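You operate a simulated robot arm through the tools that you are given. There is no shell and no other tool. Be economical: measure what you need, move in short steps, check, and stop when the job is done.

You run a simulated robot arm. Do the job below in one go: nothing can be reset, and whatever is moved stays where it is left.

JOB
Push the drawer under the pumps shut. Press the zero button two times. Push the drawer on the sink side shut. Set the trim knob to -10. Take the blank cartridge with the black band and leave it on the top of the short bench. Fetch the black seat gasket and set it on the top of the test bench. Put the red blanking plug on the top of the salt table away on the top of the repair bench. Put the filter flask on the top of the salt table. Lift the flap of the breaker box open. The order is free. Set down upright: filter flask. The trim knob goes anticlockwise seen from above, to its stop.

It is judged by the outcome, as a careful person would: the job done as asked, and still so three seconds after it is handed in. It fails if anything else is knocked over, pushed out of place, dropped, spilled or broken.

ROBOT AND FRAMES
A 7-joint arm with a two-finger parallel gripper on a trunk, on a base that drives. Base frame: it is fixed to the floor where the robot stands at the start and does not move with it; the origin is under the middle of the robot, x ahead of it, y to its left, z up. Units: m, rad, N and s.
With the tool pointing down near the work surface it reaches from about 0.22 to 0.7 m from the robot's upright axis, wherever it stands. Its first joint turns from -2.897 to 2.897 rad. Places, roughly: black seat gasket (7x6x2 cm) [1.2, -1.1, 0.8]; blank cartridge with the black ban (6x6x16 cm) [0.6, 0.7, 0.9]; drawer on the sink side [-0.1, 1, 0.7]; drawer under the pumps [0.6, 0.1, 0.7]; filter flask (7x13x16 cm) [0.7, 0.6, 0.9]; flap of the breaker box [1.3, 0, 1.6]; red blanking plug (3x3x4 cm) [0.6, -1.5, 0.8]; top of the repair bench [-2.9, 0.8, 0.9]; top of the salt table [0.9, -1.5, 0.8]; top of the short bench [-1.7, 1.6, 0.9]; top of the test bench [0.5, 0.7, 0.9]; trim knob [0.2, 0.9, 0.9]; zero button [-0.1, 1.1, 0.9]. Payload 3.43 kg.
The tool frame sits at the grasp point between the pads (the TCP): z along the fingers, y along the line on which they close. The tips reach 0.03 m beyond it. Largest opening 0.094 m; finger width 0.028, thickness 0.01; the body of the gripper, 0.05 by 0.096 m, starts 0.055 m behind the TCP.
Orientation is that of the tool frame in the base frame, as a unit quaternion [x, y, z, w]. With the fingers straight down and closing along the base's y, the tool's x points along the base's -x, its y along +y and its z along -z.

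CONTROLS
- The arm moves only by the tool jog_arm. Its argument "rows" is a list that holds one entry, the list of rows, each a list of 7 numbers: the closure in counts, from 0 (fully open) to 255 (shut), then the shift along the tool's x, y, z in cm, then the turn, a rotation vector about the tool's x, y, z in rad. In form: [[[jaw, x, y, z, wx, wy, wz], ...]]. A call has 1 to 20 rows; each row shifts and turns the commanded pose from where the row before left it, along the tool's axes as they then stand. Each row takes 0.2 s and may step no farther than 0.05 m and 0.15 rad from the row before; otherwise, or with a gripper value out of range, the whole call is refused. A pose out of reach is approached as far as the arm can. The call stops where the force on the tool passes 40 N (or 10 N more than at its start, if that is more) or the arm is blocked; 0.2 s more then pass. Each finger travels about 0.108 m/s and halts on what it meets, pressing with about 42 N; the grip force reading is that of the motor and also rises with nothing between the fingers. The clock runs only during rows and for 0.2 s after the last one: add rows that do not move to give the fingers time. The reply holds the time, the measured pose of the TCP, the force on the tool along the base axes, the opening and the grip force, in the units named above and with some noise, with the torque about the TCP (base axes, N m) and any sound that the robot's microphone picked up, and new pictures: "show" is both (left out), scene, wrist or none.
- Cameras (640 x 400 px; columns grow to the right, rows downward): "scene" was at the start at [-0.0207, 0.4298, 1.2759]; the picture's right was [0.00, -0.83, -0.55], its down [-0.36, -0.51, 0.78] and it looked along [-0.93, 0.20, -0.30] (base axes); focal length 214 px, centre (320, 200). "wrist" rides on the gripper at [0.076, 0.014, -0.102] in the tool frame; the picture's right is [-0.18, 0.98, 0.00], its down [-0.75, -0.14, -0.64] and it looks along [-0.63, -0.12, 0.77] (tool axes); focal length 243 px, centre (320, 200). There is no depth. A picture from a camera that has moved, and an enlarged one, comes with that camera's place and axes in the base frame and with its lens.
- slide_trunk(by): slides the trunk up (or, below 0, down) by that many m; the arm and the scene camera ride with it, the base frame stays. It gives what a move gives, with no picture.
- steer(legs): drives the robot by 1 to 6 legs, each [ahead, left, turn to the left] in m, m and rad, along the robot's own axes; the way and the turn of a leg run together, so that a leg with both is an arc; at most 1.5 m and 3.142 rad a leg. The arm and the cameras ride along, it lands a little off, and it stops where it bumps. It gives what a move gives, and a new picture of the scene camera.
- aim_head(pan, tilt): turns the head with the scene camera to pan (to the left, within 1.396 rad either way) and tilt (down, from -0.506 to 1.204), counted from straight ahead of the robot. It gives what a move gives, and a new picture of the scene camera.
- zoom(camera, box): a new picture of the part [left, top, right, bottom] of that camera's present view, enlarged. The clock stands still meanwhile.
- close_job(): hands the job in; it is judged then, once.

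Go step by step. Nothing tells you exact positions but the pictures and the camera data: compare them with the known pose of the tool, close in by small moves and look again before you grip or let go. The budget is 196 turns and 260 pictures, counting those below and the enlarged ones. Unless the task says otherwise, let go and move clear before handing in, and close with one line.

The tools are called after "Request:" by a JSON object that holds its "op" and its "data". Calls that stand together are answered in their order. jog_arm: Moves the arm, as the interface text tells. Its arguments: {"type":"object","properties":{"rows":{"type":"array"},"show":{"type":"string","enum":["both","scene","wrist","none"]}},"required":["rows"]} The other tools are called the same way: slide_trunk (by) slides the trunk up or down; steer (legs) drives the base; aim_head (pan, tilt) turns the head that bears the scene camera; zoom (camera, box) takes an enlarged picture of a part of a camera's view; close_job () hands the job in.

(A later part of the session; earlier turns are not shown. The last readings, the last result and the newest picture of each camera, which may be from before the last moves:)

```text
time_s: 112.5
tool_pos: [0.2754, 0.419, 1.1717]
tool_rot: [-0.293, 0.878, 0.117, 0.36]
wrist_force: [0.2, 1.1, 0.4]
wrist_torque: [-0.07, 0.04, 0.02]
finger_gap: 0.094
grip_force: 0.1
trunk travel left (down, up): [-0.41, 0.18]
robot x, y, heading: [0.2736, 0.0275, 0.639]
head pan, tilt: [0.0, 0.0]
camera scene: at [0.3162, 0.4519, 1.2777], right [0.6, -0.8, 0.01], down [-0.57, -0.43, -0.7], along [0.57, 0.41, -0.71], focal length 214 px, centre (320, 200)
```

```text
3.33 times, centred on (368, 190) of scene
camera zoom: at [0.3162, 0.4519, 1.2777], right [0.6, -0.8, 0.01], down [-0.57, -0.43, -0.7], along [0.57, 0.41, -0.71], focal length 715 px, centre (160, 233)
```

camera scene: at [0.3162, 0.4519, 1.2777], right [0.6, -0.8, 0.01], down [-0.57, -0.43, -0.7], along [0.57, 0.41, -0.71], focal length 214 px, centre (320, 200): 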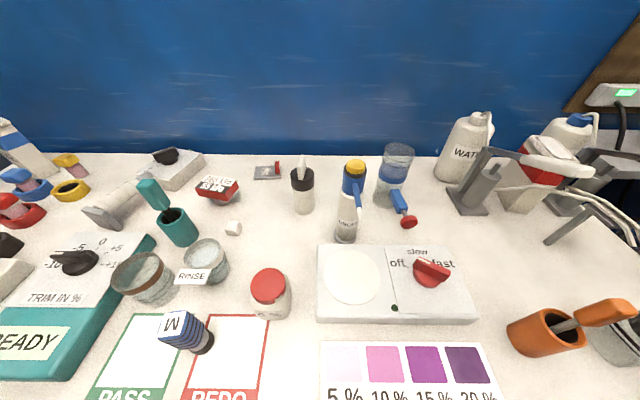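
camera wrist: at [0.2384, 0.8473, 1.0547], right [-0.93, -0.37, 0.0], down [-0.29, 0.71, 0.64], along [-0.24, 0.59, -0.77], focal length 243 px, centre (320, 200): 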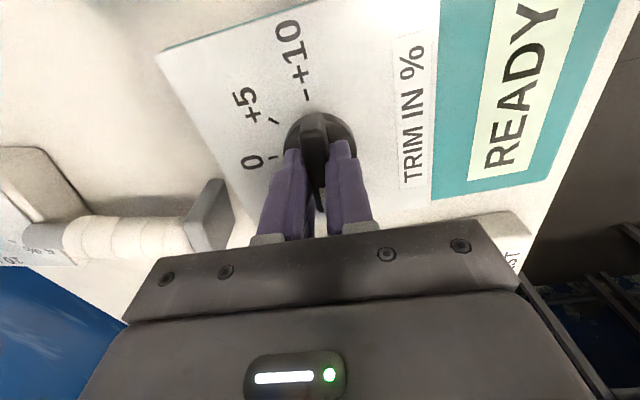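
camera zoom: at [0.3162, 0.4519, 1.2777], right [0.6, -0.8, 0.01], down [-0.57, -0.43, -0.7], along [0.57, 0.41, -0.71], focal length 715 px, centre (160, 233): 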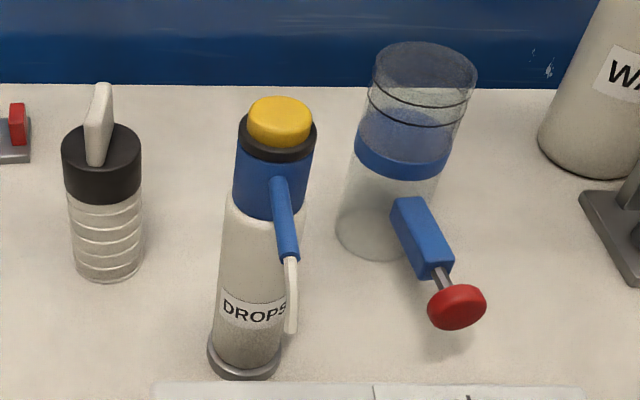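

The flask axis is at about (0.755, 0.55), z 0.86–1.03, side-arm pointing towards the robot; the cartridge at (0.59, 0.697). I bring the open gripper, pitched 35°, above the flask.

Request:
{"op": "jog_arm", "data": {"rows": [[[0, 0, -4.5, 0, 0, 0.08, 0], [0, 0, -4.5, 0, 0, 0.08, 0], [0, 0, -4.5, 0, 0, 0, 0], [0, 0, -4.5, 0, 0, 0, 0], [0, -3.6, 0, 2.93, 0, 0, 0], [0, -3.6, 0, 2.93, 0, 0, 0], [0, -3.6, 0, 2.93, 0, 0, 0], [0, -3.6, 0, 2.93, 0, 0, 0], [0, -3.6, 0, 2.93, 0, 0, 0], [0, -3.6, 0, 2.93, 0, 0, 0], [0, -3.6, 0, 2.93, 0, 0, 0], [0, -3.6, 0, 2.93, 0, 0, 0], [0, -3.6, 0, 2.93, 0, 0, 0]]], "show": "none"}}

Request:
{"op": "aim_head", "data": {"pan": 0.0, "tilt": 0.6}}

Request:
{"op": "zoom", "data": {"camera": "wrist", "box": [80, 0, 560, 300]}}

```text
time_s: 115.3
tool_pos: [0.7009, 0.6235, 1.1171]
tool_rot: [-0.3, 0.904, 0.092, 0.29]
wrist_force: [-0.1, -0.3, 0.1]
wrist_torque: [0.0, 0.02, 0.02]
finger_gap: 0.0939
grip_force: 0.1
out of reach, approached as far as the arm can: row 2, 3, 4
trunk travel left (down, up): [-0.41, 0.18]
robot x, y, heading: [0.2728, 0.0279, 0.641]
head pan, tilt: [0.0, 0.0]
```

```text
time_s: 116.3
tool_pos: [0.6997, 0.6215, 1.117]
tool_rot: [-0.3, 0.904, 0.092, 0.29]
wrist_force: [0.9, 0.6, 0.6]
wrist_torque: [0.0, 0.01, -0.01]
finger_gap: 0.0939
grip_force: 0.0
trunk travel left (down, up): [-0.41, 0.18]
robot x, y, heading: [0.2711, 0.0308, 0.645]
head pan, tilt: [0.0, 0.6]
camera scene: at [0.7162, 0.6369, 1.1835], right [0.6, -0.8, 0.01], down [-0.8, -0.6, -0.02], along [0.02, 0.01, -1.0], focal length 214 px, centre (320, 200)
```

scene: 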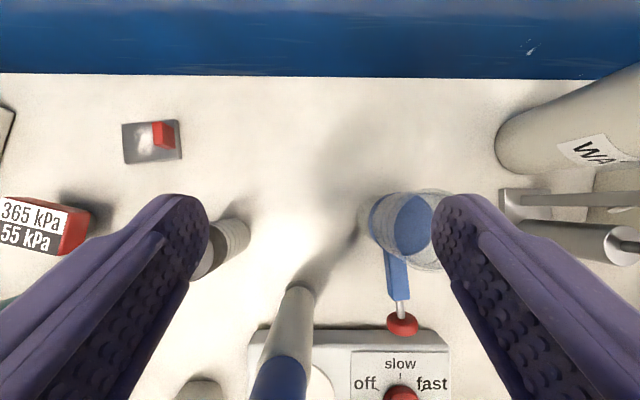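

```text
1.33 times, centred on (320, 150) of wrist
camera zoom: at [0.5925, 0.5613, 1.1574], right [-0.47, 0.88, 0.1], down [0.27, 0.04, 0.96], along [0.84, 0.48, -0.26], focal length 324 px, centre (320, 267)
```

zoom: 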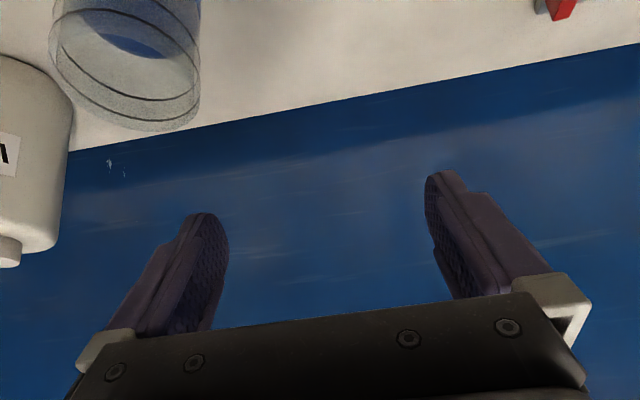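

Request:
{"op": "jog_arm", "data": {"rows": [[[0, 0, -4.1, 0, 0, 0, 0], [0, 0, -4.1, 0, 0, 0, 0], [0, 1.16, 0, 1.63, 0, 0, 0], [0, 1.16, 0, 1.63, 0, 0, 0]]], "show": "both"}}

```text
time_s: 117.3
tool_pos: [0.7485, 0.5571, 1.0772]
tool_rot: [-0.299, 0.904, 0.092, 0.29]
wrist_force: [-0.2, -0.4, 0.2]
wrist_torque: [0.01, 0.05, -0.02]
finger_gap: 0.0937
grip_force: 0.1
trunk travel left (down, up): [-0.41, 0.18]
robot x, y, heading: [0.2701, 0.0271, 0.643]
head pan, tilt: [0.0, 0.6]
camera scene: at [0.7643, 0.5711, 1.1434], right [0.6, -0.8, 0.01], down [-0.8, -0.6, -0.02], along [0.02, 0.0, -1.0], focal length 214 px, centre (320, 200)
camera wrist: at [0.6407, 0.4956, 1.1173], right [-0.47, 0.88, 0.1], down [0.27, 0.04, 0.96], along [0.84, 0.48, -0.26], focal length 243 px, centre (320, 200)
```

scene: 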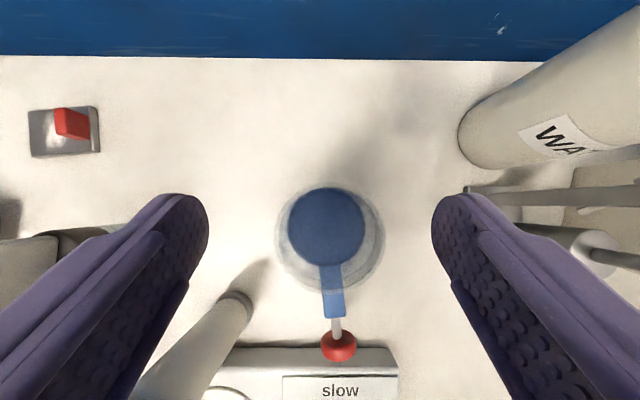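
wrist: 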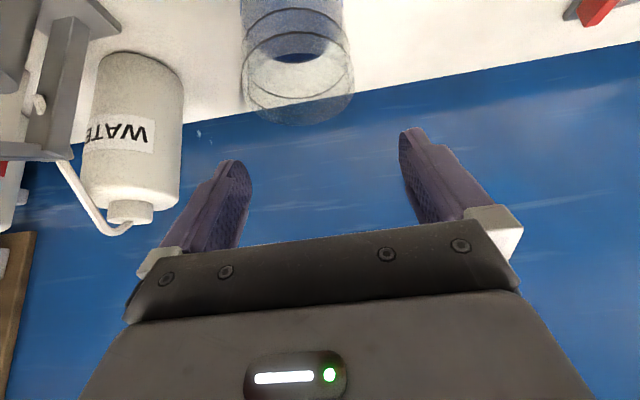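

Request:
{"op": "jog_arm", "data": {"rows": [[[0, 0, -0.6, 0, 0, 0, 0], [0, 1.19, 0, 1.67, 0, 0, 0], [0, 1.19, 0, 1.67, 0, 0, 0], [0, 1.19, 0, 1.67, 0, 0, 0], [0, 1.1, 0, 1.5, 0, 0, 0]]], "show": "both"}}

```text
time_s: 118.5
tool_pos: [0.7509, 0.5537, 0.9949]
tool_rot: [-0.3, 0.904, 0.092, 0.29]
wrist_force: [-0.3, 0.6, -1.1]
wrist_torque: [-0.03, 0.0, 0.0]
finger_gap: 0.0939
grip_force: 0.0
trunk travel left (down, up): [-0.41, 0.18]
robot x, y, heading: [0.2691, 0.0285, 0.646]
head pan, tilt: [0.0, 0.6]
camera scene: at [0.7676, 0.5675, 1.0613], right [0.6, -0.8, 0.01], down [-0.8, -0.6, -0.02], along [0.02, 0.01, -1.0], focal length 214 px, centre (320, 200)
camera wrist: at [0.6439, 0.492, 1.0351], right [-0.47, 0.88, 0.1], down [0.27, 0.04, 0.96], along [0.84, 0.48, -0.26], focal length 243 px, centre (320, 200)
```

scene: 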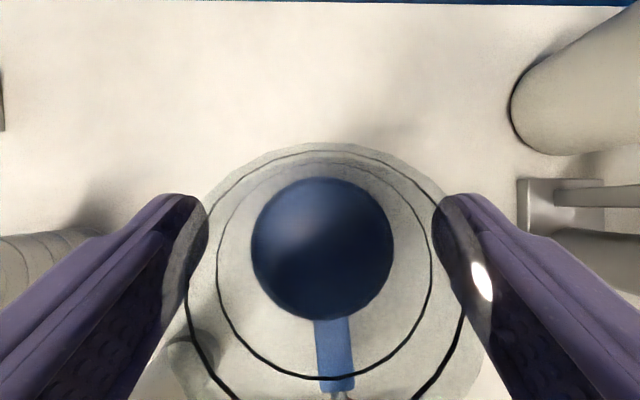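
wrist: 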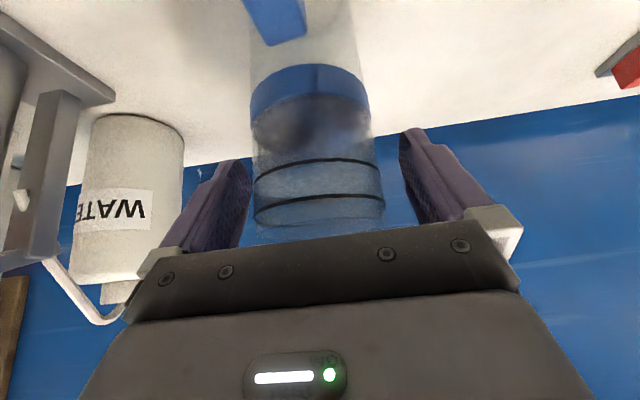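

Request:
{"op": "jog_arm", "data": {"rows": [[[255, 0, 0, 0, 0, 0, 0], [255, 0, 0, 0, 0, 0, 0], [255, 0, 0, 0, 0, 0, 0]]], "show": "none"}}

Request:
{"op": "jog_arm", "data": {"rows": [[[255, -0.6, 0, -0.8, 0, 0, 0], [255, -1.2, 0, -1.6, 0, 0, 0], [255, -1.2, 0, -1.6, 0, 0, 0]]], "show": "both"}}

```text
time_s: 119.3
tool_pos: [0.7498, 0.5523, 0.995]
tool_rot: [-0.3, 0.904, 0.093, 0.29]
wrist_force: [1.5, -0.6, 1.7]
wrist_torque: [0.05, -0.13, -0.02]
finger_gap: 0.0692
grip_force: 41.9
trunk travel left (down, up): [-0.41, 0.18]
robot x, y, heading: [0.2693, 0.0299, 0.644]
head pan, tilt: [0.0, 0.6]
```

```text
time_s: 120.1
tool_pos: [0.7504, 0.5538, 1.0451]
tool_rot: [-0.3, 0.904, 0.092, 0.29]
wrist_force: [0.3, 0.0, -3.7]
wrist_torque: [0.03, -0.03, 0.01]
finger_gap: 0.0691
grip_force: 41.8
trunk travel left (down, up): [-0.41, 0.18]
robot x, y, heading: [0.2708, 0.0277, 0.638]
head pan, tilt: [0.0, 0.6]
camera scene: at [0.7674, 0.5685, 1.1119], right [0.6, -0.8, 0.01], down [-0.8, -0.6, -0.02], along [0.02, 0.0, -1.0], focal length 214 px, centre (320, 200)
camera wrist: at [0.6437, 0.4929, 1.0859], right [-0.47, 0.88, 0.1], down [0.27, 0.04, 0.96], along [0.84, 0.48, -0.26], focal length 243 px, centre (320, 200)
```

scene: 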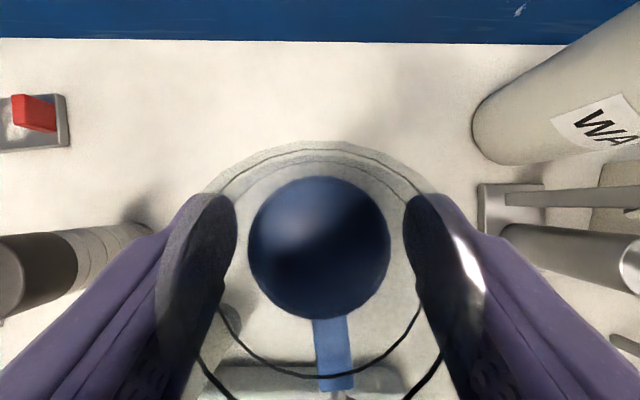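
wrist: 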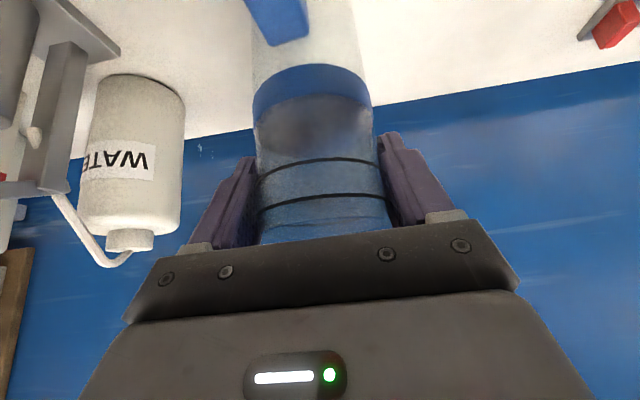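

Flask is held. I lift and pull it straight back over the front edge, then back the robot off.

Request:
{"op": "jog_arm", "data": {"rows": [[[255, -2.3, 0, -3.26, 0, 0, 0], [255, -2.3, 0, -3.26, 0, 0, 0], [255, -2.3, 0, -3.26, 0, 0, 0], [255, 3.8, 0, -2.7, 0, 0, 0], [255, 3.8, 0, -2.7, 0, 0, 0], [255, 3.8, 0, -2.7, 0, 0, 0], [255, 3.8, 0, -2.7, 0, 0, 0], [255, 3.8, 0, -2.7, 0, 0, 0], [255, 3.8, 0, -2.7, 0, 0, 0], [255, 3.8, 0, -2.7, 0, 0, 0]]], "show": "none"}}

Request:
{"op": "steer", "data": {"legs": [[-0.5, 0, 0], [0, 0, -1.57]]}}

Request:
{"op": "aim_head", "data": {"pan": 0.0, "tilt": -0.4}}

```text
time_s: 122.3
tool_pos: [0.4852, 0.3654, 1.1685]
tool_rot: [-0.3, 0.904, 0.091, 0.29]
wrist_force: [-0.8, 1.3, -3.6]
wrist_torque: [0.06, -0.05, 0.01]
finger_gap: 0.0693
grip_force: 42.1
trunk travel left (down, up): [-0.41, 0.18]
robot x, y, heading: [0.2709, 0.0283, 0.645]
head pan, tilt: [0.0, 0.6]
```

```text
time_s: 129.1
tool_pos: [0.2021, -0.4917, 1.1676]
tool_rot: [0.439, 0.845, -0.145, 0.268]
wrist_force: [0.4, 0.3, -3.8]
wrist_torque: [-0.04, -0.01, 0.03]
finger_gap: 0.0691
grip_force: 42.3
trunk travel left (down, up): [-0.41, 0.18]
robot x, y, heading: [-0.1273, -0.2681, -0.959]
head pan, tilt: [0.0, 0.6]
camera scene: at [0.2161, -0.5086, 1.2337], right [-0.82, -0.57, 0.01], down [-0.57, 0.82, -0.02], along [0.0, -0.02, -1.0], focal length 214 px, centre (320, 200)
```

scene: 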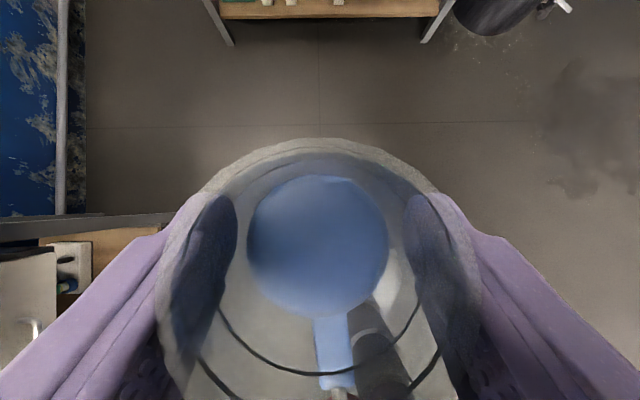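

```text
time_s: 130.4
tool_pos: [0.2024, -0.4935, 1.1675]
tool_rot: [0.439, 0.846, -0.144, 0.267]
wrist_force: [0.3, -0.1, -4.8]
wrist_torque: [-0.06, -0.03, 0.02]
finger_gap: 0.0689
grip_force: 42.2
trunk travel left (down, up): [-0.41, 0.18]
robot x, y, heading: [-0.1238, -0.2704, -0.953]
head pan, tilt: [0.0, -0.4]
camera scene: at [0.2528, -0.56, 1.2971], right [-0.82, -0.57, 0.01], down [-0.31, 0.43, -0.85], along [0.48, -0.7, -0.53], focal length 214 px, centre (320, 200)
```

scene: 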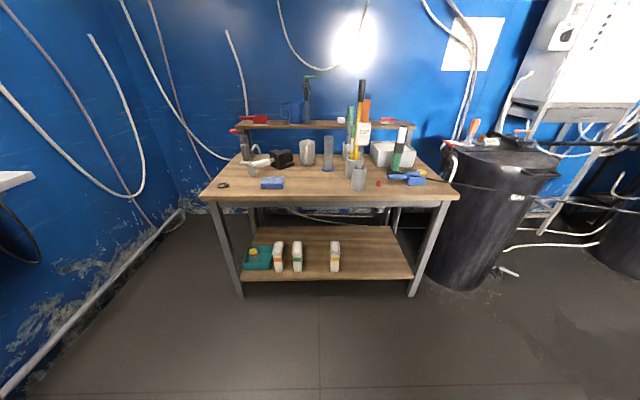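

The salt table is straight ahead. Zoom in to identify the plug, gasket and free space.

Request:
{"op": "zoom", "data": {"camera": "scene", "box": [190, 70, 470, 245]}}

Request:
{"op": "zoom", "data": {"camera": "scene", "box": [200, 140, 330, 210]}}

Request:
{"op": "zoom", "data": {"camera": "scene", "box": [330, 140, 460, 210]}}

```text
2.29 times, centred on (330, 158) of scene
camera zoom: at [0.2528, -0.56, 1.2971], right [-0.82, -0.57, 0.01], down [-0.31, 0.43, -0.85], along [0.48, -0.7, -0.53], focal length 490 px, centre (297, 297)
```

zoom: 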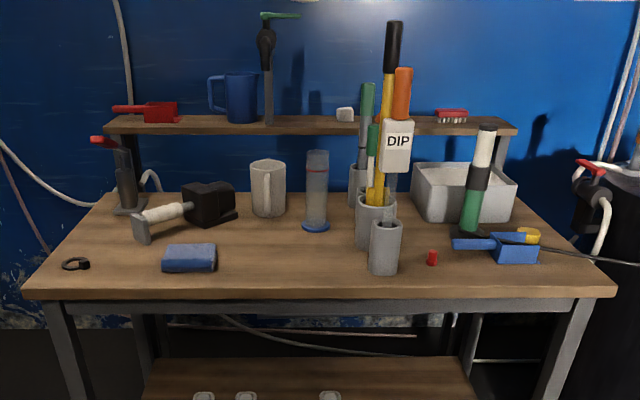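

```text
4.92 times, centred on (265, 175) of scene
camera zoom: at [0.2528, -0.56, 1.2971], right [-0.82, -0.57, 0.01], down [-0.31, 0.43, -0.85], along [0.48, -0.7, -0.53], focal length 1056 px, centre (591, 323)
```

zoom: 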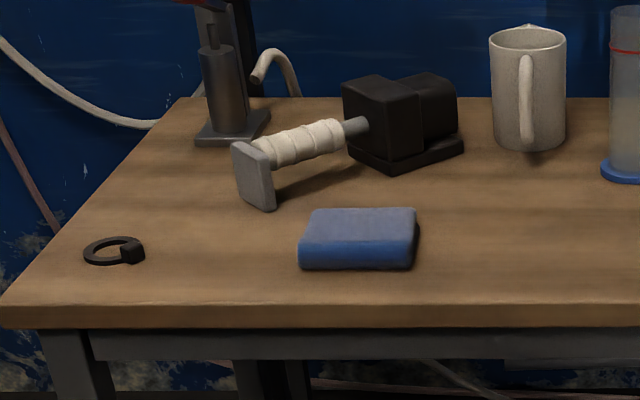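

```text
4.92 times, centred on (395, 175) of scene
camera zoom: at [0.2528, -0.56, 1.2971], right [-0.82, -0.57, 0.01], down [-0.31, 0.43, -0.85], along [0.48, -0.7, -0.53], focal length 1056 px, centre (-49, 323)
```

zoom: 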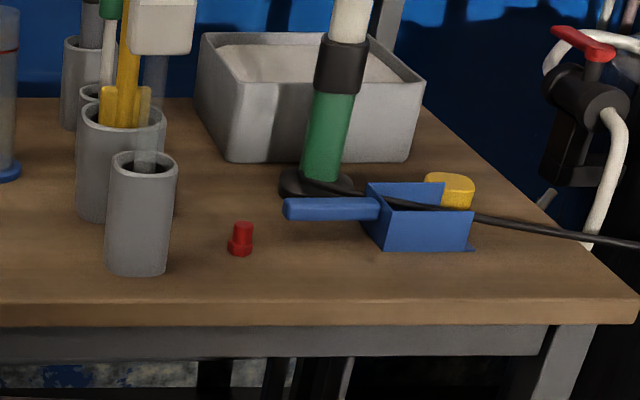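

Plug at ≈(0.55,−1.50), gasket at ≈(1.16,−1.05), both on this table (z≈0.8). I'll set the flask at ≈(0.81,−1.35), the free front-centre spot; drive up first.

Request:
{"op": "steer", "data": {"legs": [[0.8, 0, 0]]}}

Request:
{"op": "aim_head", "data": {"pan": 0.0, "tilt": 0.1}}

```text
time_s: 134.6
tool_pos: [0.6596, -1.1384, 1.1672]
tool_rot: [0.438, 0.846, -0.143, 0.268]
wrist_force: [-0.1, -0.4, -3.9]
wrist_torque: [-0.04, -0.02, -0.01]
finger_gap: 0.0687
grip_force: 42.0
trunk travel left (down, up): [-0.41, 0.18]
robot x, y, heading: [0.3259, -0.9144, -0.958]
head pan, tilt: [0.0, -0.4]
camera scene: at [0.7086, -1.2049, 1.297], right [-0.82, -0.57, 0.01], down [-0.31, 0.43, -0.85], along [0.48, -0.7, -0.53], focal length 214 px, centre (320, 200)
```

scene: 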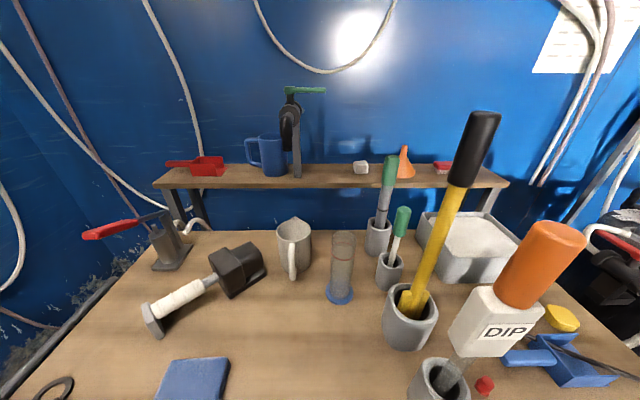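

```text
time_s: 135.5
tool_pos: [0.658, -1.1384, 1.169]
tool_rot: [0.439, 0.846, -0.144, 0.268]
wrist_force: [-0.7, -0.2, -3.7]
wrist_torque: [-0.03, -0.05, -0.01]
finger_gap: 0.0689
grip_force: 41.7
trunk travel left (down, up): [-0.41, 0.18]
robot x, y, heading: [0.3285, -0.9118, -0.959]
head pan, tilt: [0.0, 0.099]
camera scene: at [0.6947, -1.1856, 1.2574], right [-0.82, -0.57, 0.01], down [-0.5, 0.71, -0.5], along [0.28, -0.41, -0.87], focal length 214 px, centre (320, 200)
```

scene: 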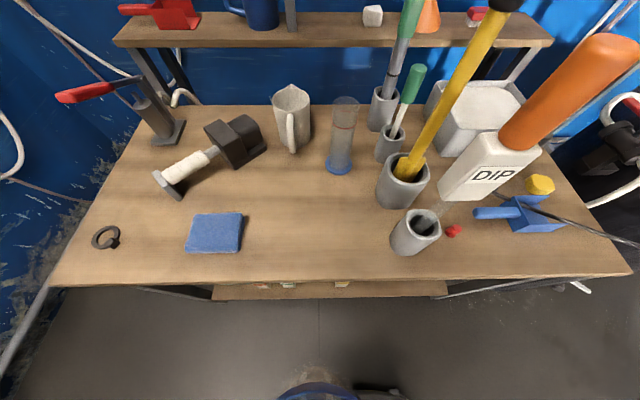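

Request:
{"op": "jog_arm", "data": {"rows": [[[255, -3.55, 0, 2.52, 0, 0, 0], [255, -3.55, 0, 2.52, 0, 0, 0], [255, -3.55, 0, 2.52, 0, 0, 0], [255, -3.55, 0, 2.52, 0, 0, 0], [255, -3.55, 0, 2.52, 0, 0, 0], [255, -3.55, 0, 2.52, 0, 0, 0], [255, 2.26, 0, 3.18, 0, 0, 0], [255, 2.26, 0, 3.18, 0, 0, 0], [255, 2.26, 0, 3.18, 0, 0, 0], [255, 2.26, 0, 3.18, 0, 0, 0], [255, 1.8, 0, 2.5, 0, 0, 0]]], "show": "both"}}

```text
time_s: 137.9
tool_pos: [0.8088, -1.3538, 0.9807]
tool_rot: [0.439, 0.845, -0.144, 0.268]
wrist_force: [-0.5, -0.9, -3.5]
wrist_torque: [0.0, -0.01, -0.03]
finger_gap: 0.0684
grip_force: 42.0
trunk travel left (down, up): [-0.41, 0.18]
robot x, y, heading: [0.3283, -0.9131, -0.96]
head pan, tilt: [0.0, 0.099]
camera scene: at [0.8449, -1.4014, 1.0709], right [-0.82, -0.57, 0.01], down [-0.5, 0.71, -0.5], along [0.28, -0.41, -0.87], focal length 214 px, centre (320, 200)
camera wrist: at [0.7506, -1.2467, 1.021], right [0.89, 0.44, 0.1], down [0.03, -0.28, 0.96], along [0.45, -0.85, -0.26], focal length 243 px, centre (320, 200)
```

scene: 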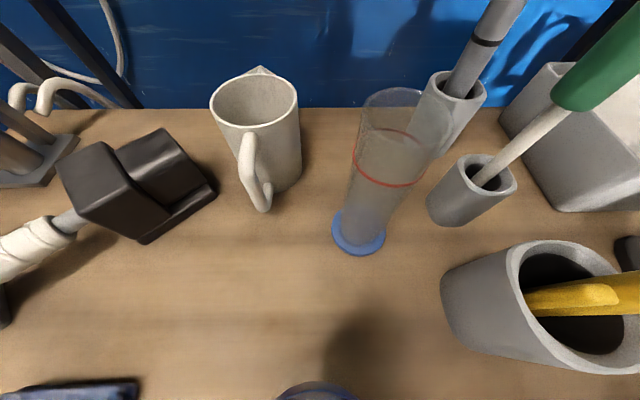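
wrist: 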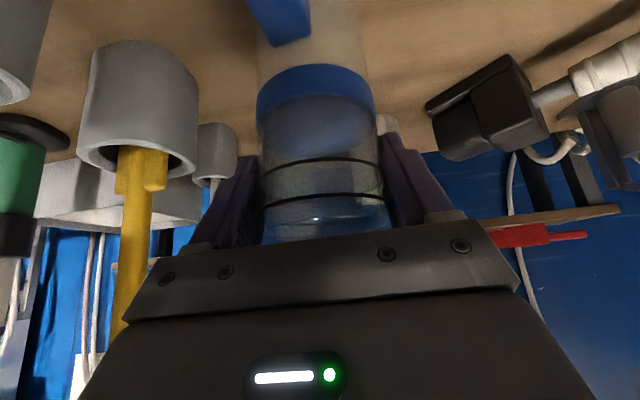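

Request:
{"op": "jog_arm", "data": {"rows": [[[255, 0.58, 0, 0.82, 0, 0, 0], [255, 0.58, 0, 0.82, 0, 0, 0], [255, 0.58, 0, 0.82, 0, 0, 0], [255, 0.29, 0, 0.41, 0, 0, 0]]], "show": "none"}}

Request:
{"op": "jog_arm", "data": {"rows": [[[255, 0.29, 0, 0.41, 0, 0, 0], [255, 0.17, 0, 0.24, 0, 0, 0]]], "show": "wrist"}}

```text
time_s: 138.9
tool_pos: [0.8079, -1.353, 0.946]
tool_rot: [0.438, 0.846, -0.144, 0.268]
wrist_force: [0.3, -0.3, -3.3]
wrist_torque: [-0.02, 0.03, 0.01]
finger_gap: 0.0685
grip_force: 41.5
trunk travel left (down, up): [-0.41, 0.18]
robot x, y, heading: [0.3262, -0.9127, -0.951]
head pan, tilt: [0.0, 0.099]
```

```text
time_s: 139.5
tool_pos: [0.8073, -1.3535, 0.9391]
tool_rot: [0.438, 0.846, -0.144, 0.268]
wrist_force: [-0.4, -0.1, -3.0]
wrist_torque: [-0.02, -0.01, -0.04]
finger_gap: 0.0686
grip_force: 42.1
trunk travel left (down, up): [-0.41, 0.18]
robot x, y, heading: [0.3276, -0.9152, -0.958]
head pan, tilt: [0.0, 0.099]
camera wrist: at [0.749, -1.2462, 0.9779], right [0.89, 0.44, 0.1], down [0.03, -0.28, 0.96], along [0.45, -0.85, -0.26], focal length 243 px, centre (320, 200)
```

wrist: 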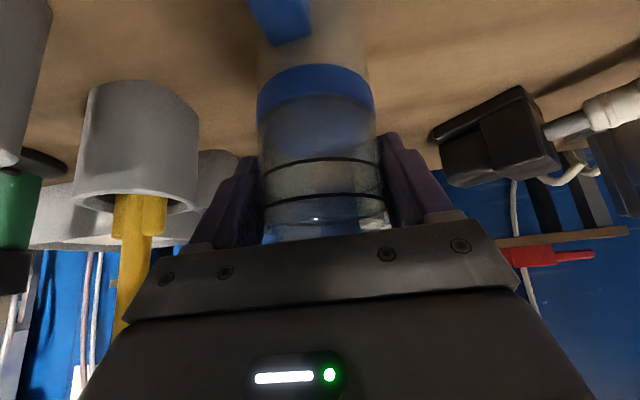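

Not touching yet; keep lowering in 4 mm steps.

Request:
{"op": "jog_arm", "data": {"rows": [[[255, 0.23, 0, 0.33, 0, 0, 0], [255, 0.12, 0, 0.16, 0, 0, 0]]], "show": "none"}}

Request:
{"op": "jog_arm", "data": {"rows": [[[255, 0.23, 0, 0.33, 0, 0, 0]]], "show": "none"}}

Request:
{"op": "jog_arm", "data": {"rows": [[[255, 0.23, 0, 0.33, 0, 0, 0]]], "show": "none"}}

```text
time_s: 140.1
tool_pos: [0.809, -1.3529, 0.9362]
tool_rot: [0.437, 0.845, -0.144, 0.272]
wrist_force: [1.3, 1.4, 29.7]
wrist_torque: [-0.17, 0.61, -0.11]
finger_gap: 0.0689
grip_force: 42.2
trunk travel left (down, up): [-0.41, 0.18]
robot x, y, heading: [0.3299, -0.9125, -0.954]
head pan, tilt: [0.0, 0.099]
```

```text
time_s: 140.5
tool_pos: [0.8068, -1.3498, 0.9305]
tool_rot: [0.437, 0.845, -0.144, 0.272]
wrist_force: [2.5, 1.6, 34.8]
wrist_torque: [-0.67, 0.55, -0.26]
finger_gap: 0.0686
grip_force: 42.3
trunk travel left (down, up): [-0.41, 0.18]
robot x, y, heading: [0.328, -0.9109, -0.952]
head pan, tilt: [0.0, 0.099]
```

```text
time_s: 140.9
tool_pos: [0.8066, -1.3509, 0.9253]
tool_rot: [0.438, 0.845, -0.144, 0.27]
wrist_force: [8.4, 4.1, 35.8]
wrist_torque: [-0.06, 0.02, -0.03]
finger_gap: 0.0674
grip_force: 42.5
trunk travel left (down, up): [-0.41, 0.18]
robot x, y, heading: [0.3297, -0.9107, -0.958]
head pan, tilt: [0.0, 0.099]
```

Contact is made (the last steps only slid the grip a little). Release and look before rising.

Request:
{"op": "jog_arm", "data": {"rows": [[[200, -0.2, 0, -0.3, 0, 0, 0], [0, 0, 0, 0, 0, 0, 0], [0, 0, 0, 0, 0, 0, 0], [0, 0, 0, 0, 0, 0, 0]]], "show": "both"}}

```text
time_s: 141.9
tool_pos: [0.8059, -1.3528, 0.9272]
tool_rot: [0.438, 0.846, -0.143, 0.268]
wrist_force: [-0.4, 0.0, -0.3]
wrist_torque: [-0.02, 0.0, 0.01]
finger_gap: 0.0941
grip_force: 0.0
trunk travel left (down, up): [-0.41, 0.18]
robot x, y, heading: [0.3283, -0.9121, -0.953]
head pan, tilt: [0.0, 0.099]
camera scene: at [0.8423, -1.4002, 1.0166], right [-0.82, -0.57, 0.01], down [-0.5, 0.71, -0.49], along [0.28, -0.41, -0.87], focal length 214 px, centre (320, 200)
camera wrist: at [0.7479, -1.2455, 0.967], right [0.89, 0.44, 0.1], down [0.03, -0.28, 0.96], along [0.45, -0.85, -0.26], focal length 243 px, centre (320, 200)
```

scene: 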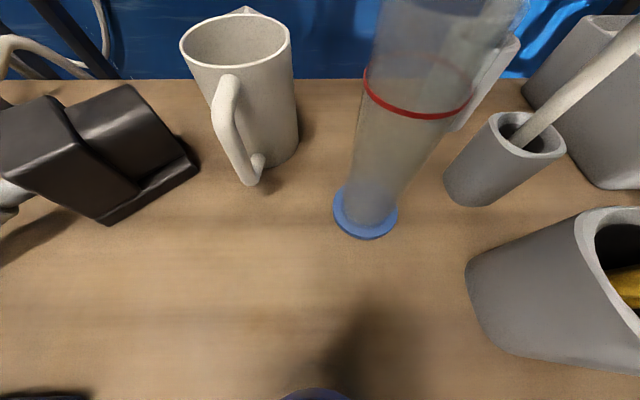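
wrist: 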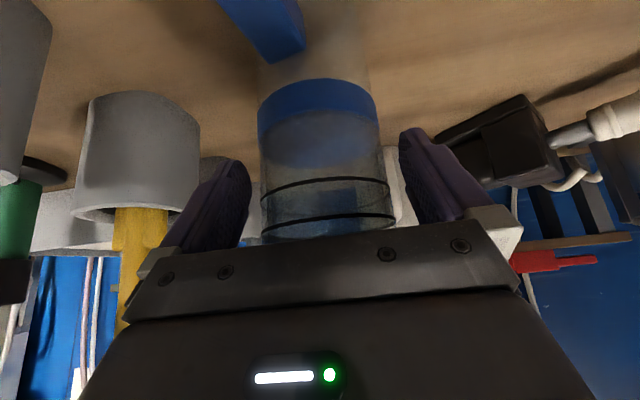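

Flask stands upright. Rise, retract, and drive left to the gasket.

Request:
{"op": "jog_arm", "data": {"rows": [[[0, -2.3, 0, -3.26, 0, 0, 0], [0, -2.3, 0, -3.26, 0, 0, 0], [0, -2.3, 0, -3.26, 0, 0, 0], [0, -2.3, 0, -3.26, 0, 0, 0], [0, -2.3, 0, -3.26, 0, 0, 0], [0, 3.8, 0, -2.7, 0, 0, 0], [0, 3.8, 0, -2.7, 0, 0, 0], [0, 3.8, 0, -2.7, 0, 0.1, 0], [0, 0, 0, 0, 0, 0.13, 0], [0, 0, 0, 0, 0, 0.13, 0], [0, 0, 0, 0, 0, 0.13, 0], [0, 0, 0, 0, 0, 0.12, 0]]], "show": "none"}}

Request:
{"op": "steer", "data": {"legs": [[0, 0.45, 0]]}}

Request:
{"op": "aim_head", "data": {"pan": 0.0, "tilt": -0.2}}

```text
time_s: 144.5
tool_pos: [0.7291, -1.2363, 1.1269]
tool_rot: [0.461, 0.888, -0.005, 0.0]
wrist_force: [0.0, -1.4, 0.2]
wrist_torque: [0.02, 0.05, -0.03]
finger_gap: 0.0939
grip_force: 0.1
trunk travel left (down, up): [-0.41, 0.18]
robot x, y, heading: [0.3257, -0.9154, -0.957]
head pan, tilt: [0.0, 0.099]
```

```text
time_s: 147.2
tool_pos: [1.0826, -0.9867, 1.1271]
tool_rot: [0.464, 0.886, -0.005, 0.001]
wrist_force: [0.6, 0.1, 0.4]
wrist_torque: [-0.02, 0.04, 0.05]
finger_gap: 0.0939
grip_force: 0.0
trunk travel left (down, up): [-0.41, 0.18]
robot x, y, heading: [0.6834, -0.6613, -0.955]
head pan, tilt: [0.0, 0.099]
camera scene: at [1.1419, -1.0686, 1.1661], right [-0.82, -0.57, 0.01], down [-0.57, 0.82, 0.09], along [-0.06, 0.07, -1.0], focal length 214 px, centre (320, 200)
```

scene: 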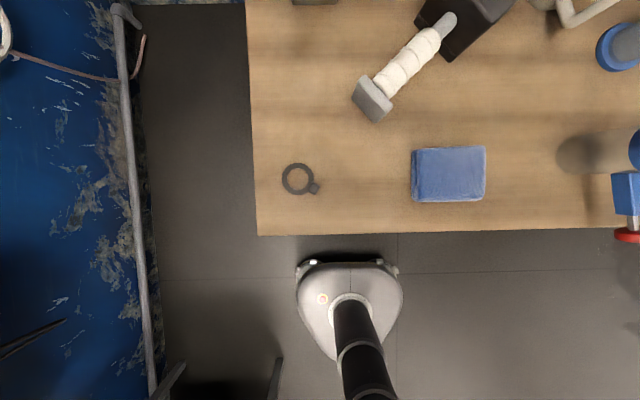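

```text
time_s: 148.0
tool_pos: [1.0823, -0.988, 1.1272]
tool_rot: [0.463, 0.886, -0.006, 0.001]
wrist_force: [0.3, -0.3, -0.3]
wrist_torque: [-0.01, 0.0, -0.02]
finger_gap: 0.0937
grip_force: 0.1
trunk travel left (down, up): [-0.41, 0.18]
robot x, y, heading: [0.6832, -0.6626, -0.962]
head pan, tilt: [0.0, -0.201]
camera scene: at [1.1566, -1.0905, 1.1751], right [-0.82, -0.57, 0.01], down [-0.56, 0.8, -0.21], along [0.11, -0.17, -0.98], focal length 214 px, centre (320, 200)
```

scene: 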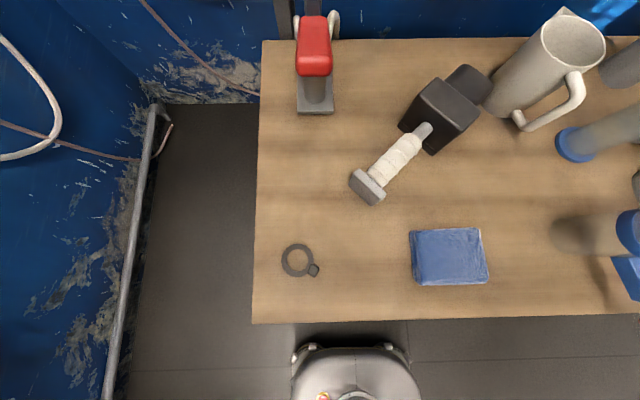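

Request:
{"op": "jog_arm", "data": {"rows": [[[0, -3.42, 1.2, 0, 0, 0, 0], [0, -3.42, 1.2, 0, 0, 0, 0], [0, -3.42, 1.2, 0, 0, 0, 0], [0, 0, 0, 3, 0, 0, -0.15], [0, 0, 0, 3, 0, 0, -0.15], [0, 0, 0, 3, 0, 0, -0.15], [0, 0, 0, 3, 0, 0, -0.15], [0, 0, 0, 3, 0, 0, -0.15], [0, 0, 0, 3, 0, 0, -0.15], [0, 0, 0, 3, 0, 0, -0.15]]], "show": "wrist"}}

Request:
{"op": "aim_head", "data": {"pan": 0.0, "tilt": 0.6}}

```text
time_s: 150.2
tool_pos: [1.1711, -1.0547, 0.9204]
tool_rot: [-0.045, 0.999, -0.005, -0.002]
wrist_force: [-0.3, 0.3, -0.4]
wrist_torque: [0.02, -0.03, -0.01]
finger_gap: 0.0939
grip_force: 0.0
trunk travel left (down, up): [-0.41, 0.18]
robot x, y, heading: [0.6858, -0.6651, -0.961]
head pan, tilt: [0.0, -0.201]
camera wrist: at [1.0934, -1.047, 1.0241], right [0.1, 1.0, -0.01], down [0.76, -0.07, 0.64], along [0.64, -0.07, -0.77], focal length 243 px, centre (320, 200)
```

wrist: 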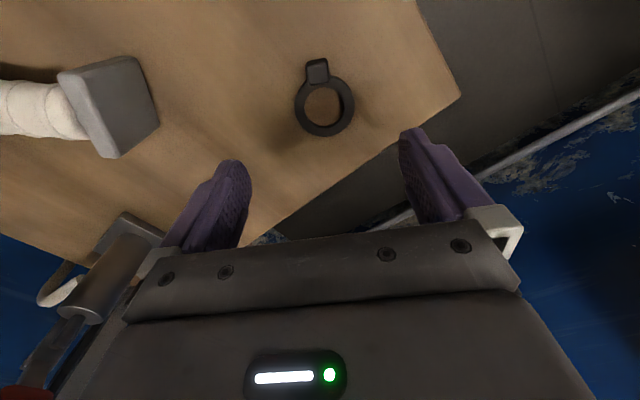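

```text
time_s: 151.3
tool_pos: [1.1706, -1.0544, 0.9211]
tool_rot: [-0.042, 0.999, -0.006, -0.001]
wrist_force: [-0.2, -0.8, 0.0]
wrist_torque: [0.04, 0.01, -0.02]
finger_gap: 0.0939
grip_force: 0.0
trunk travel left (down, up): [-0.41, 0.18]
robot x, y, heading: [0.6815, -0.6621, -0.958]
head pan, tilt: [0.0, 0.6]
camera scene: at [1.2261, -1.0482, 0.9631], right [0.09, -1.0, 0.01], down [-0.82, -0.06, 0.57], along [-0.56, -0.06, -0.82], focal length 214 px, centre (320, 200)
```

scene: 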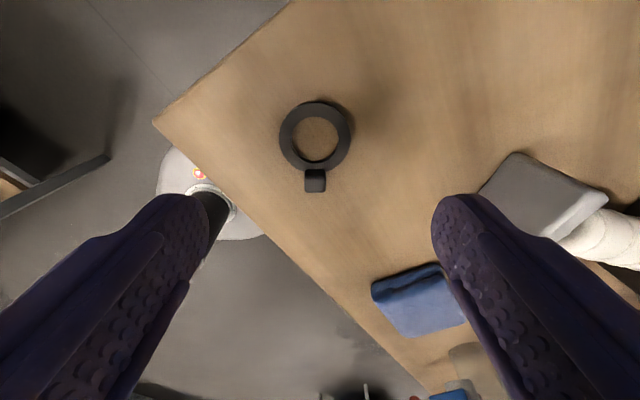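

Request:
{"op": "jog_arm", "data": {"rows": [[[0, 0, 0.1, 3.5, 0, 0, 0], [0, 0, 0, 3.5, 0, 0, 0], [0, 0, 0, 1, 0, 0, 0], [0, 0, 0, 0.6, 0, 0, 0]]], "show": "wrist"}}

```text
time_s: 152.3
tool_pos: [1.1694, -1.0527, 0.8322]
tool_rot: [-0.043, 0.999, -0.005, -0.002]
wrist_force: [-0.5, 0.3, 0.3]
wrist_torque: [0.01, -0.01, -0.01]
finger_gap: 0.094
grip_force: 0.0
trunk travel left (down, up): [-0.41, 0.18]
robot x, y, heading: [0.6827, -0.6607, -0.962]
head pan, tilt: [0.0, 0.6]
camera wrist: at [1.0918, -1.0461, 0.9353], right [0.1, 1.0, -0.01], down [0.76, -0.07, 0.64], along [0.64, -0.07, -0.77], focal length 243 px, centre (320, 200)
```

wrist: 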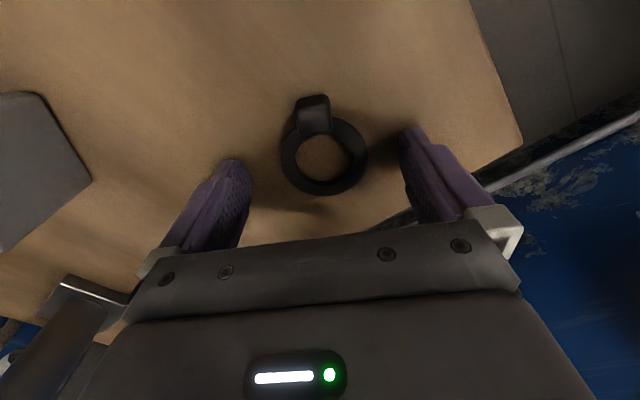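

Request:
{"op": "jog_arm", "data": {"rows": [[[255, 0, 0, 0, 0, 0, 0], [255, 0, 0, 0, 0, 0, 0], [255, 0, 0, 0, 0, 0, 0], [255, 0, 0, -1, 0, 0, 0], [255, 0, 0, -4, 0, 0, 0]]], "show": "both"}}

```text
time_s: 153.5
tool_pos: [1.1698, -1.0525, 0.8813]
tool_rot: [-0.043, 0.999, -0.005, -0.001]
wrist_force: [0.0, 0.3, -0.3]
wrist_torque: [-0.03, 0.02, 0.0]
finger_gap: 0.0494
grip_force: 42.1
trunk travel left (down, up): [-0.41, 0.18]
robot x, y, heading: [0.6865, -0.6635, -0.962]
head pan, tilt: [0.0, 0.6]
camera scene: at [1.2249, -1.0457, 0.9234], right [0.09, -1.0, 0.01], down [-0.82, -0.07, 0.57], along [-0.57, -0.06, -0.82], focal length 214 px, centre (320, 200)
camera wrist: at [1.092, -1.0442, 0.9849], right [0.1, 0.99, -0.01], down [0.76, -0.07, 0.64], along [0.64, -0.07, -0.77], focal length 243 px, centre (320, 200)
```

scene: 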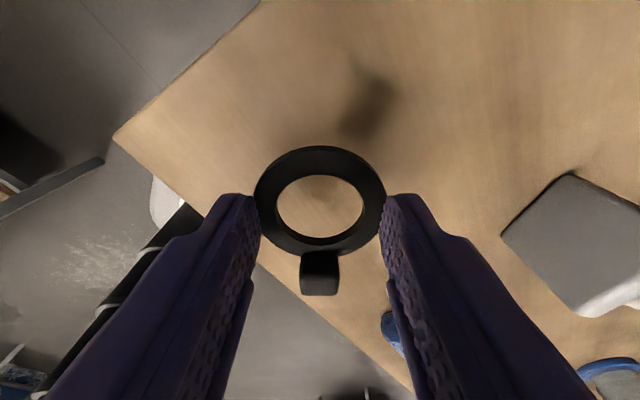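
wrist: 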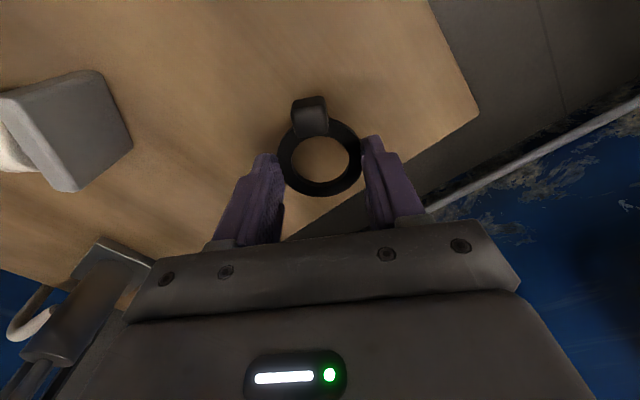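

Gasket held. Lift, retract, then back off and turn to the test bench.

Request:
{"op": "jog_arm", "data": {"rows": [[[255, 0, 0, -4.9, 0, 0, 0], [255, 0, 0, -4.9, 0, 0, 0], [255, 0, 0, -4.9, 0, 0, 0], [255, 0, 0, -4.9, 0, 0, 0], [255, 0, 0, -4.9, 0, 0, 0], [255, 2.1, 3.6, 0, 0, 0, 0], [255, 2.1, 3.6, 0, 0, 0, 0], [255, 2.1, 3.6, 0, 0, 0, 0], [255, 2.1, 3.6, 0, 0, 0, 0], [255, 2.1, 3.6, 0, 0, 0, 0], [255, 2.1, 3.6, 0, 0, 0, 0], [255, 0, 0, 0, 0, 0, -0.13], [255, 0, 0, 0, 0, 0, -0.13], [255, 0, 0, 0, 0, 0, -0.13], [255, 0, 0, 0, 0, 0, -0.13]]], "show": "none"}}

Request:
{"op": "steer", "data": {"legs": [[-0.6, 0, 0], [0, 0, 1.593]]}}

```text
time_s: 156.7
tool_pos: [1.0259, -0.8453, 1.1261]
tool_rot: [-0.3, 0.954, -0.004, -0.002]
wrist_force: [-0.4, -0.3, -0.3]
wrist_torque: [0.01, 0.01, 0.0]
finger_gap: 0.0496
grip_force: 42.1
trunk travel left (down, up): [-0.41, 0.18]
robot x, y, heading: [0.6834, -0.6636, -0.959]
head pan, tilt: [0.0, 0.6]
```

```text
time_s: 164.0
tool_pos: [0.5128, 0.1712, 1.1254]
tool_rot: [0.895, -0.447, 0.006, -0.001]
wrist_force: [0.3, 0.2, 0.3]
wrist_torque: [-0.03, 0.01, 0.01]
finger_gap: 0.0496
grip_force: 41.6
trunk travel left (down, up): [-0.41, 0.18]
robot x, y, heading: [0.3465, -0.1792, 0.653]
head pan, tilt: [0.0, 0.6]
camera scene: at [0.4807, 0.2168, 1.1672], right [0.8, 0.6, 0.01], down [0.49, -0.66, 0.57], along [0.35, -0.45, -0.82], focal length 214 px, centre (320, 200)
```

scene: 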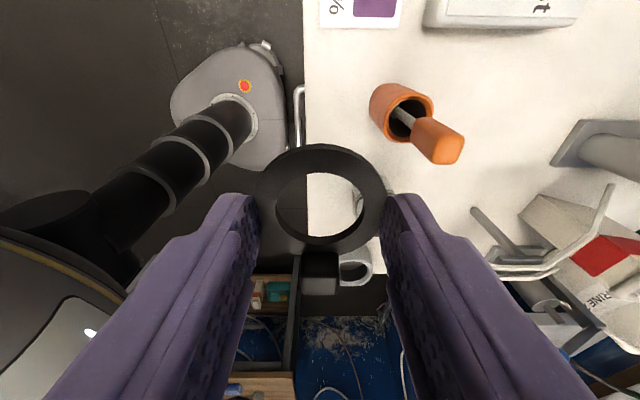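

Request:
{"op": "steer", "data": {"legs": [[0.03, 0.44, -0.016]]}}

Request:
{"op": "zoom", "data": {"camera": "wrist", "box": [0, 0, 640, 400]}}

```text
time_s: 166.6
tool_pos: [0.2744, 0.5359, 1.1269]
tool_rot: [0.895, -0.446, 0.005, -0.002]
wrist_force: [0.2, 0.6, -0.3]
wrist_torque: [-0.02, -0.02, 0.01]
finger_gap: 0.0495
grip_force: 42.2
trunk travel left (down, up): [-0.41, 0.18]
robot x, y, heading: [0.1035, 0.1873, 0.654]
head pan, tilt: [0.0, 0.6]
camera scene: at [0.2412, 0.5818, 1.167], right [0.8, 0.6, 0.01], down [0.49, -0.66, 0.57], along [0.35, -0.45, -0.82], focal length 214 px, centre (320, 200)
```

scene: 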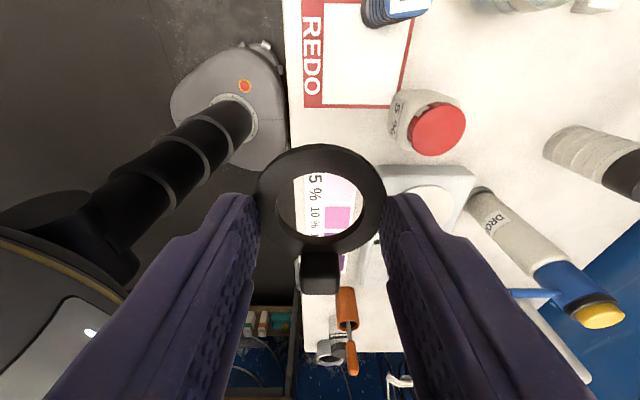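

```text
1.00 times, centred on (320, 200) of wrist (not enlarged: the box is as wide or as high as the picture)
camera zoom: at [0.3067, 0.4667, 1.2293], right [-0.9, -0.44, -0.01], down [-0.35, 0.69, 0.64], along [-0.28, 0.57, -0.77], focal length 243 px, centre (320, 200)
```

zoom: 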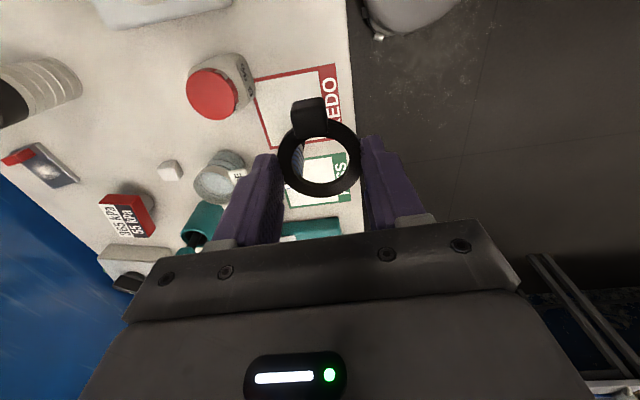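

Request:
{"op": "jog_arm", "data": {"rows": [[[255, 0, -4.7, 0, 0, 0, 0], [255, 0, -4.7, 0, 0, 0, 0], [255, 0, -4.7, 0, 0, 0, 0], [255, 0, -4.7, 0, 0, 0, 0], [255, 0, -4.7, 0, 0, 0, 0], [255, 0, 0, 4.5, 0, 0, 0]]], "show": "both"}}

```text
time_s: 168.0
tool_pos: [0.4626, 0.6797, 1.0809]
tool_rot: [0.895, -0.446, 0.006, -0.001]
wrist_force: [0.7, 0.7, -0.2]
wrist_torque: [0.06, -0.01, 0.01]
finger_gap: 0.0494
grip_force: 41.7
trunk travel left (down, up): [-0.41, 0.18]
robot x, y, heading: [0.1064, 0.1824, 0.654]
head pan, tilt: [0.0, 0.6]
camera scene: at [0.4291, 0.7251, 1.1219], right [0.8, 0.6, 0.01], down [0.49, -0.66, 0.57], along [0.35, -0.45, -0.82], focal length 214 px, centre (320, 200)
camera wrist: at [0.4947, 0.61, 1.1841], right [-0.9, -0.45, -0.01], down [-0.35, 0.69, 0.64], along [-0.28, 0.57, -0.77], focal length 243 px, centre (320, 200)
```

scene: 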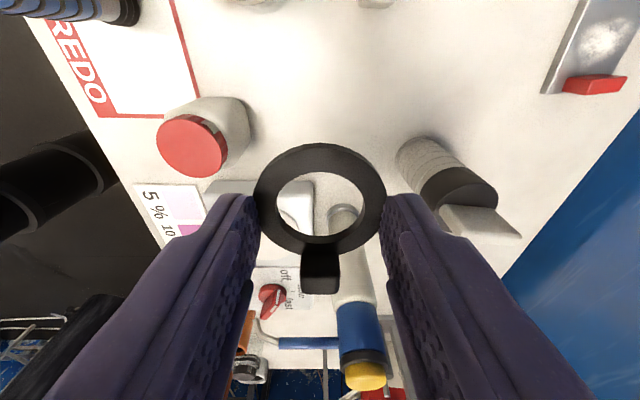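
wrist: 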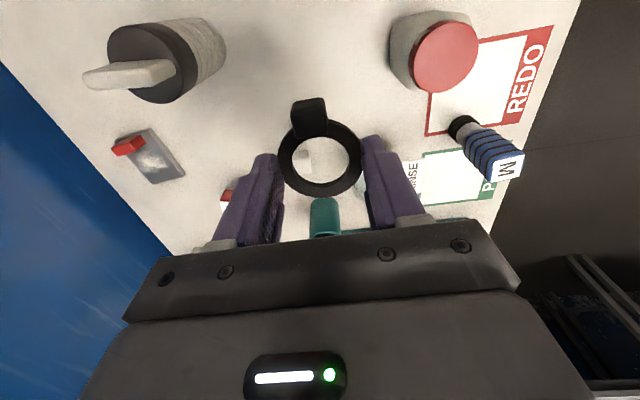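

Request:
{"op": "jog_arm", "data": {"rows": [[[255, 0, 0, 4, 0, 0, 0], [255, 0, 0, 4, 0, 0, 0], [255, 0, 0, 4, 0, 0, 0], [255, 0, 0, 4, 0, 0, 0], [255, 0, 0, 1.2, 0, 0, 0], [255, 0, 0, 0.6, 0, 0, 0]]], "show": "wrist"}}

```text
time_s: 169.4
tool_pos: [0.463, 0.6765, 0.9061]
tool_rot: [0.895, -0.447, 0.004, -0.003]
wrist_force: [-0.5, -0.2, 0.2]
wrist_torque: [0.03, -0.01, -0.02]
finger_gap: 0.0495
grip_force: 41.5
trunk travel left (down, up): [-0.41, 0.18]
robot x, y, heading: [0.1057, 0.1867, 0.651]
head pan, tilt: [0.0, 0.6]
camera wrist: at [0.4959, 0.6062, 1.0098], right [-0.9, -0.44, -0.01], down [-0.35, 0.69, 0.64], along [-0.28, 0.57, -0.77], focal length 243 px, centre (320, 200)
```

wrist: 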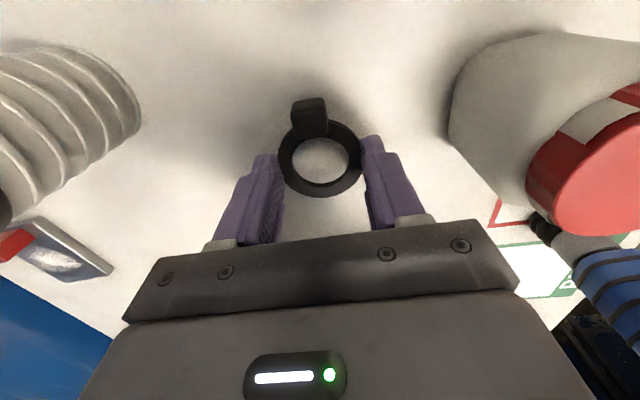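

Request:
{"op": "jog_arm", "data": {"rows": [[[255, 0, 0, 0.5, 0, 0, 0], [255, 0, 0, 0.4, 0, 0, 0]]], "show": "none"}}

Request:
{"op": "jog_arm", "data": {"rows": [[[255, 0, 0, 0.3, 0, 0, 0]]], "show": "none"}}

```text
time_s: 170.0
tool_pos: [0.463, 0.6765, 0.8956]
tool_rot: [0.895, -0.446, 0.005, -0.001]
wrist_force: [-0.7, 1.0, -0.1]
wrist_torque: [0.0, 0.03, 0.0]
finger_gap: 0.0498
grip_force: 42.3
trunk travel left (down, up): [-0.41, 0.18]
robot x, y, heading: [0.1074, 0.1877, 0.652]
head pan, tilt: [0.0, 0.6]
```

```text
time_s: 170.4
tool_pos: [0.4631, 0.6768, 0.893]
tool_rot: [0.895, -0.447, 0.005, -0.001]
wrist_force: [-0.2, 0.6, -0.8]
wrist_torque: [0.0, -0.02, -0.02]
finger_gap: 0.0495
grip_force: 42.2
trunk travel left (down, up): [-0.41, 0.18]
robot x, y, heading: [0.1038, 0.1856, 0.649]
head pan, tilt: [0.0, 0.6]
```

Request:
{"op": "jog_arm", "data": {"rows": [[[255, 0, 0, 0.3, 0, 0, 0]]], "show": "none"}}

Request:
{"op": "jog_arm", "data": {"rows": [[[255, 0, 0, 0.3, 0, 0, 0]]], "show": "wrist"}}

```text
time_s: 170.8
tool_pos: [0.4639, 0.6759, 0.8913]
tool_rot: [0.895, -0.446, 0.005, -0.002]
wrist_force: [-1.4, -0.6, 10.9]
wrist_torque: [-0.12, 0.23, -0.04]
finger_gap: 0.0497
grip_force: 41.9
trunk travel left (down, up): [-0.41, 0.18]
robot x, y, heading: [0.1051, 0.1869, 0.651]
head pan, tilt: [0.0, 0.6]
```

```text
time_s: 171.4
tool_pos: [0.4639, 0.6769, 0.8914]
tool_rot: [0.895, -0.446, 0.005, -0.004]
wrist_force: [-5.9, -7.3, 21.9]
wrist_torque: [-0.42, 0.38, -0.07]
finger_gap: 0.0495
grip_force: 41.7
trunk travel left (down, up): [-0.41, 0.18]
robot x, y, heading: [0.1061, 0.1869, 0.651]
head pan, tilt: [0.0, 0.6]
stopped in row 1: the force on the tool passed its limit at 44 N (the readings are from after the stop); the commanded pose is now the measured one
camera wrist: at [0.4961, 0.6055, 0.9948], right [-0.9, -0.44, -0.01], down [-0.35, 0.69, 0.64], along [-0.27, 0.58, -0.77], focal length 243 px, centre (320, 200)
```

wrist: 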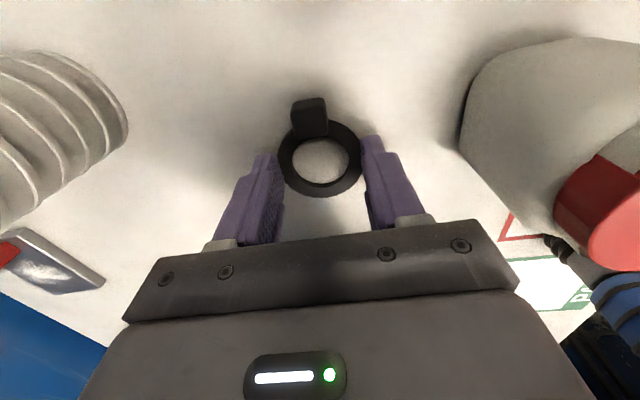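

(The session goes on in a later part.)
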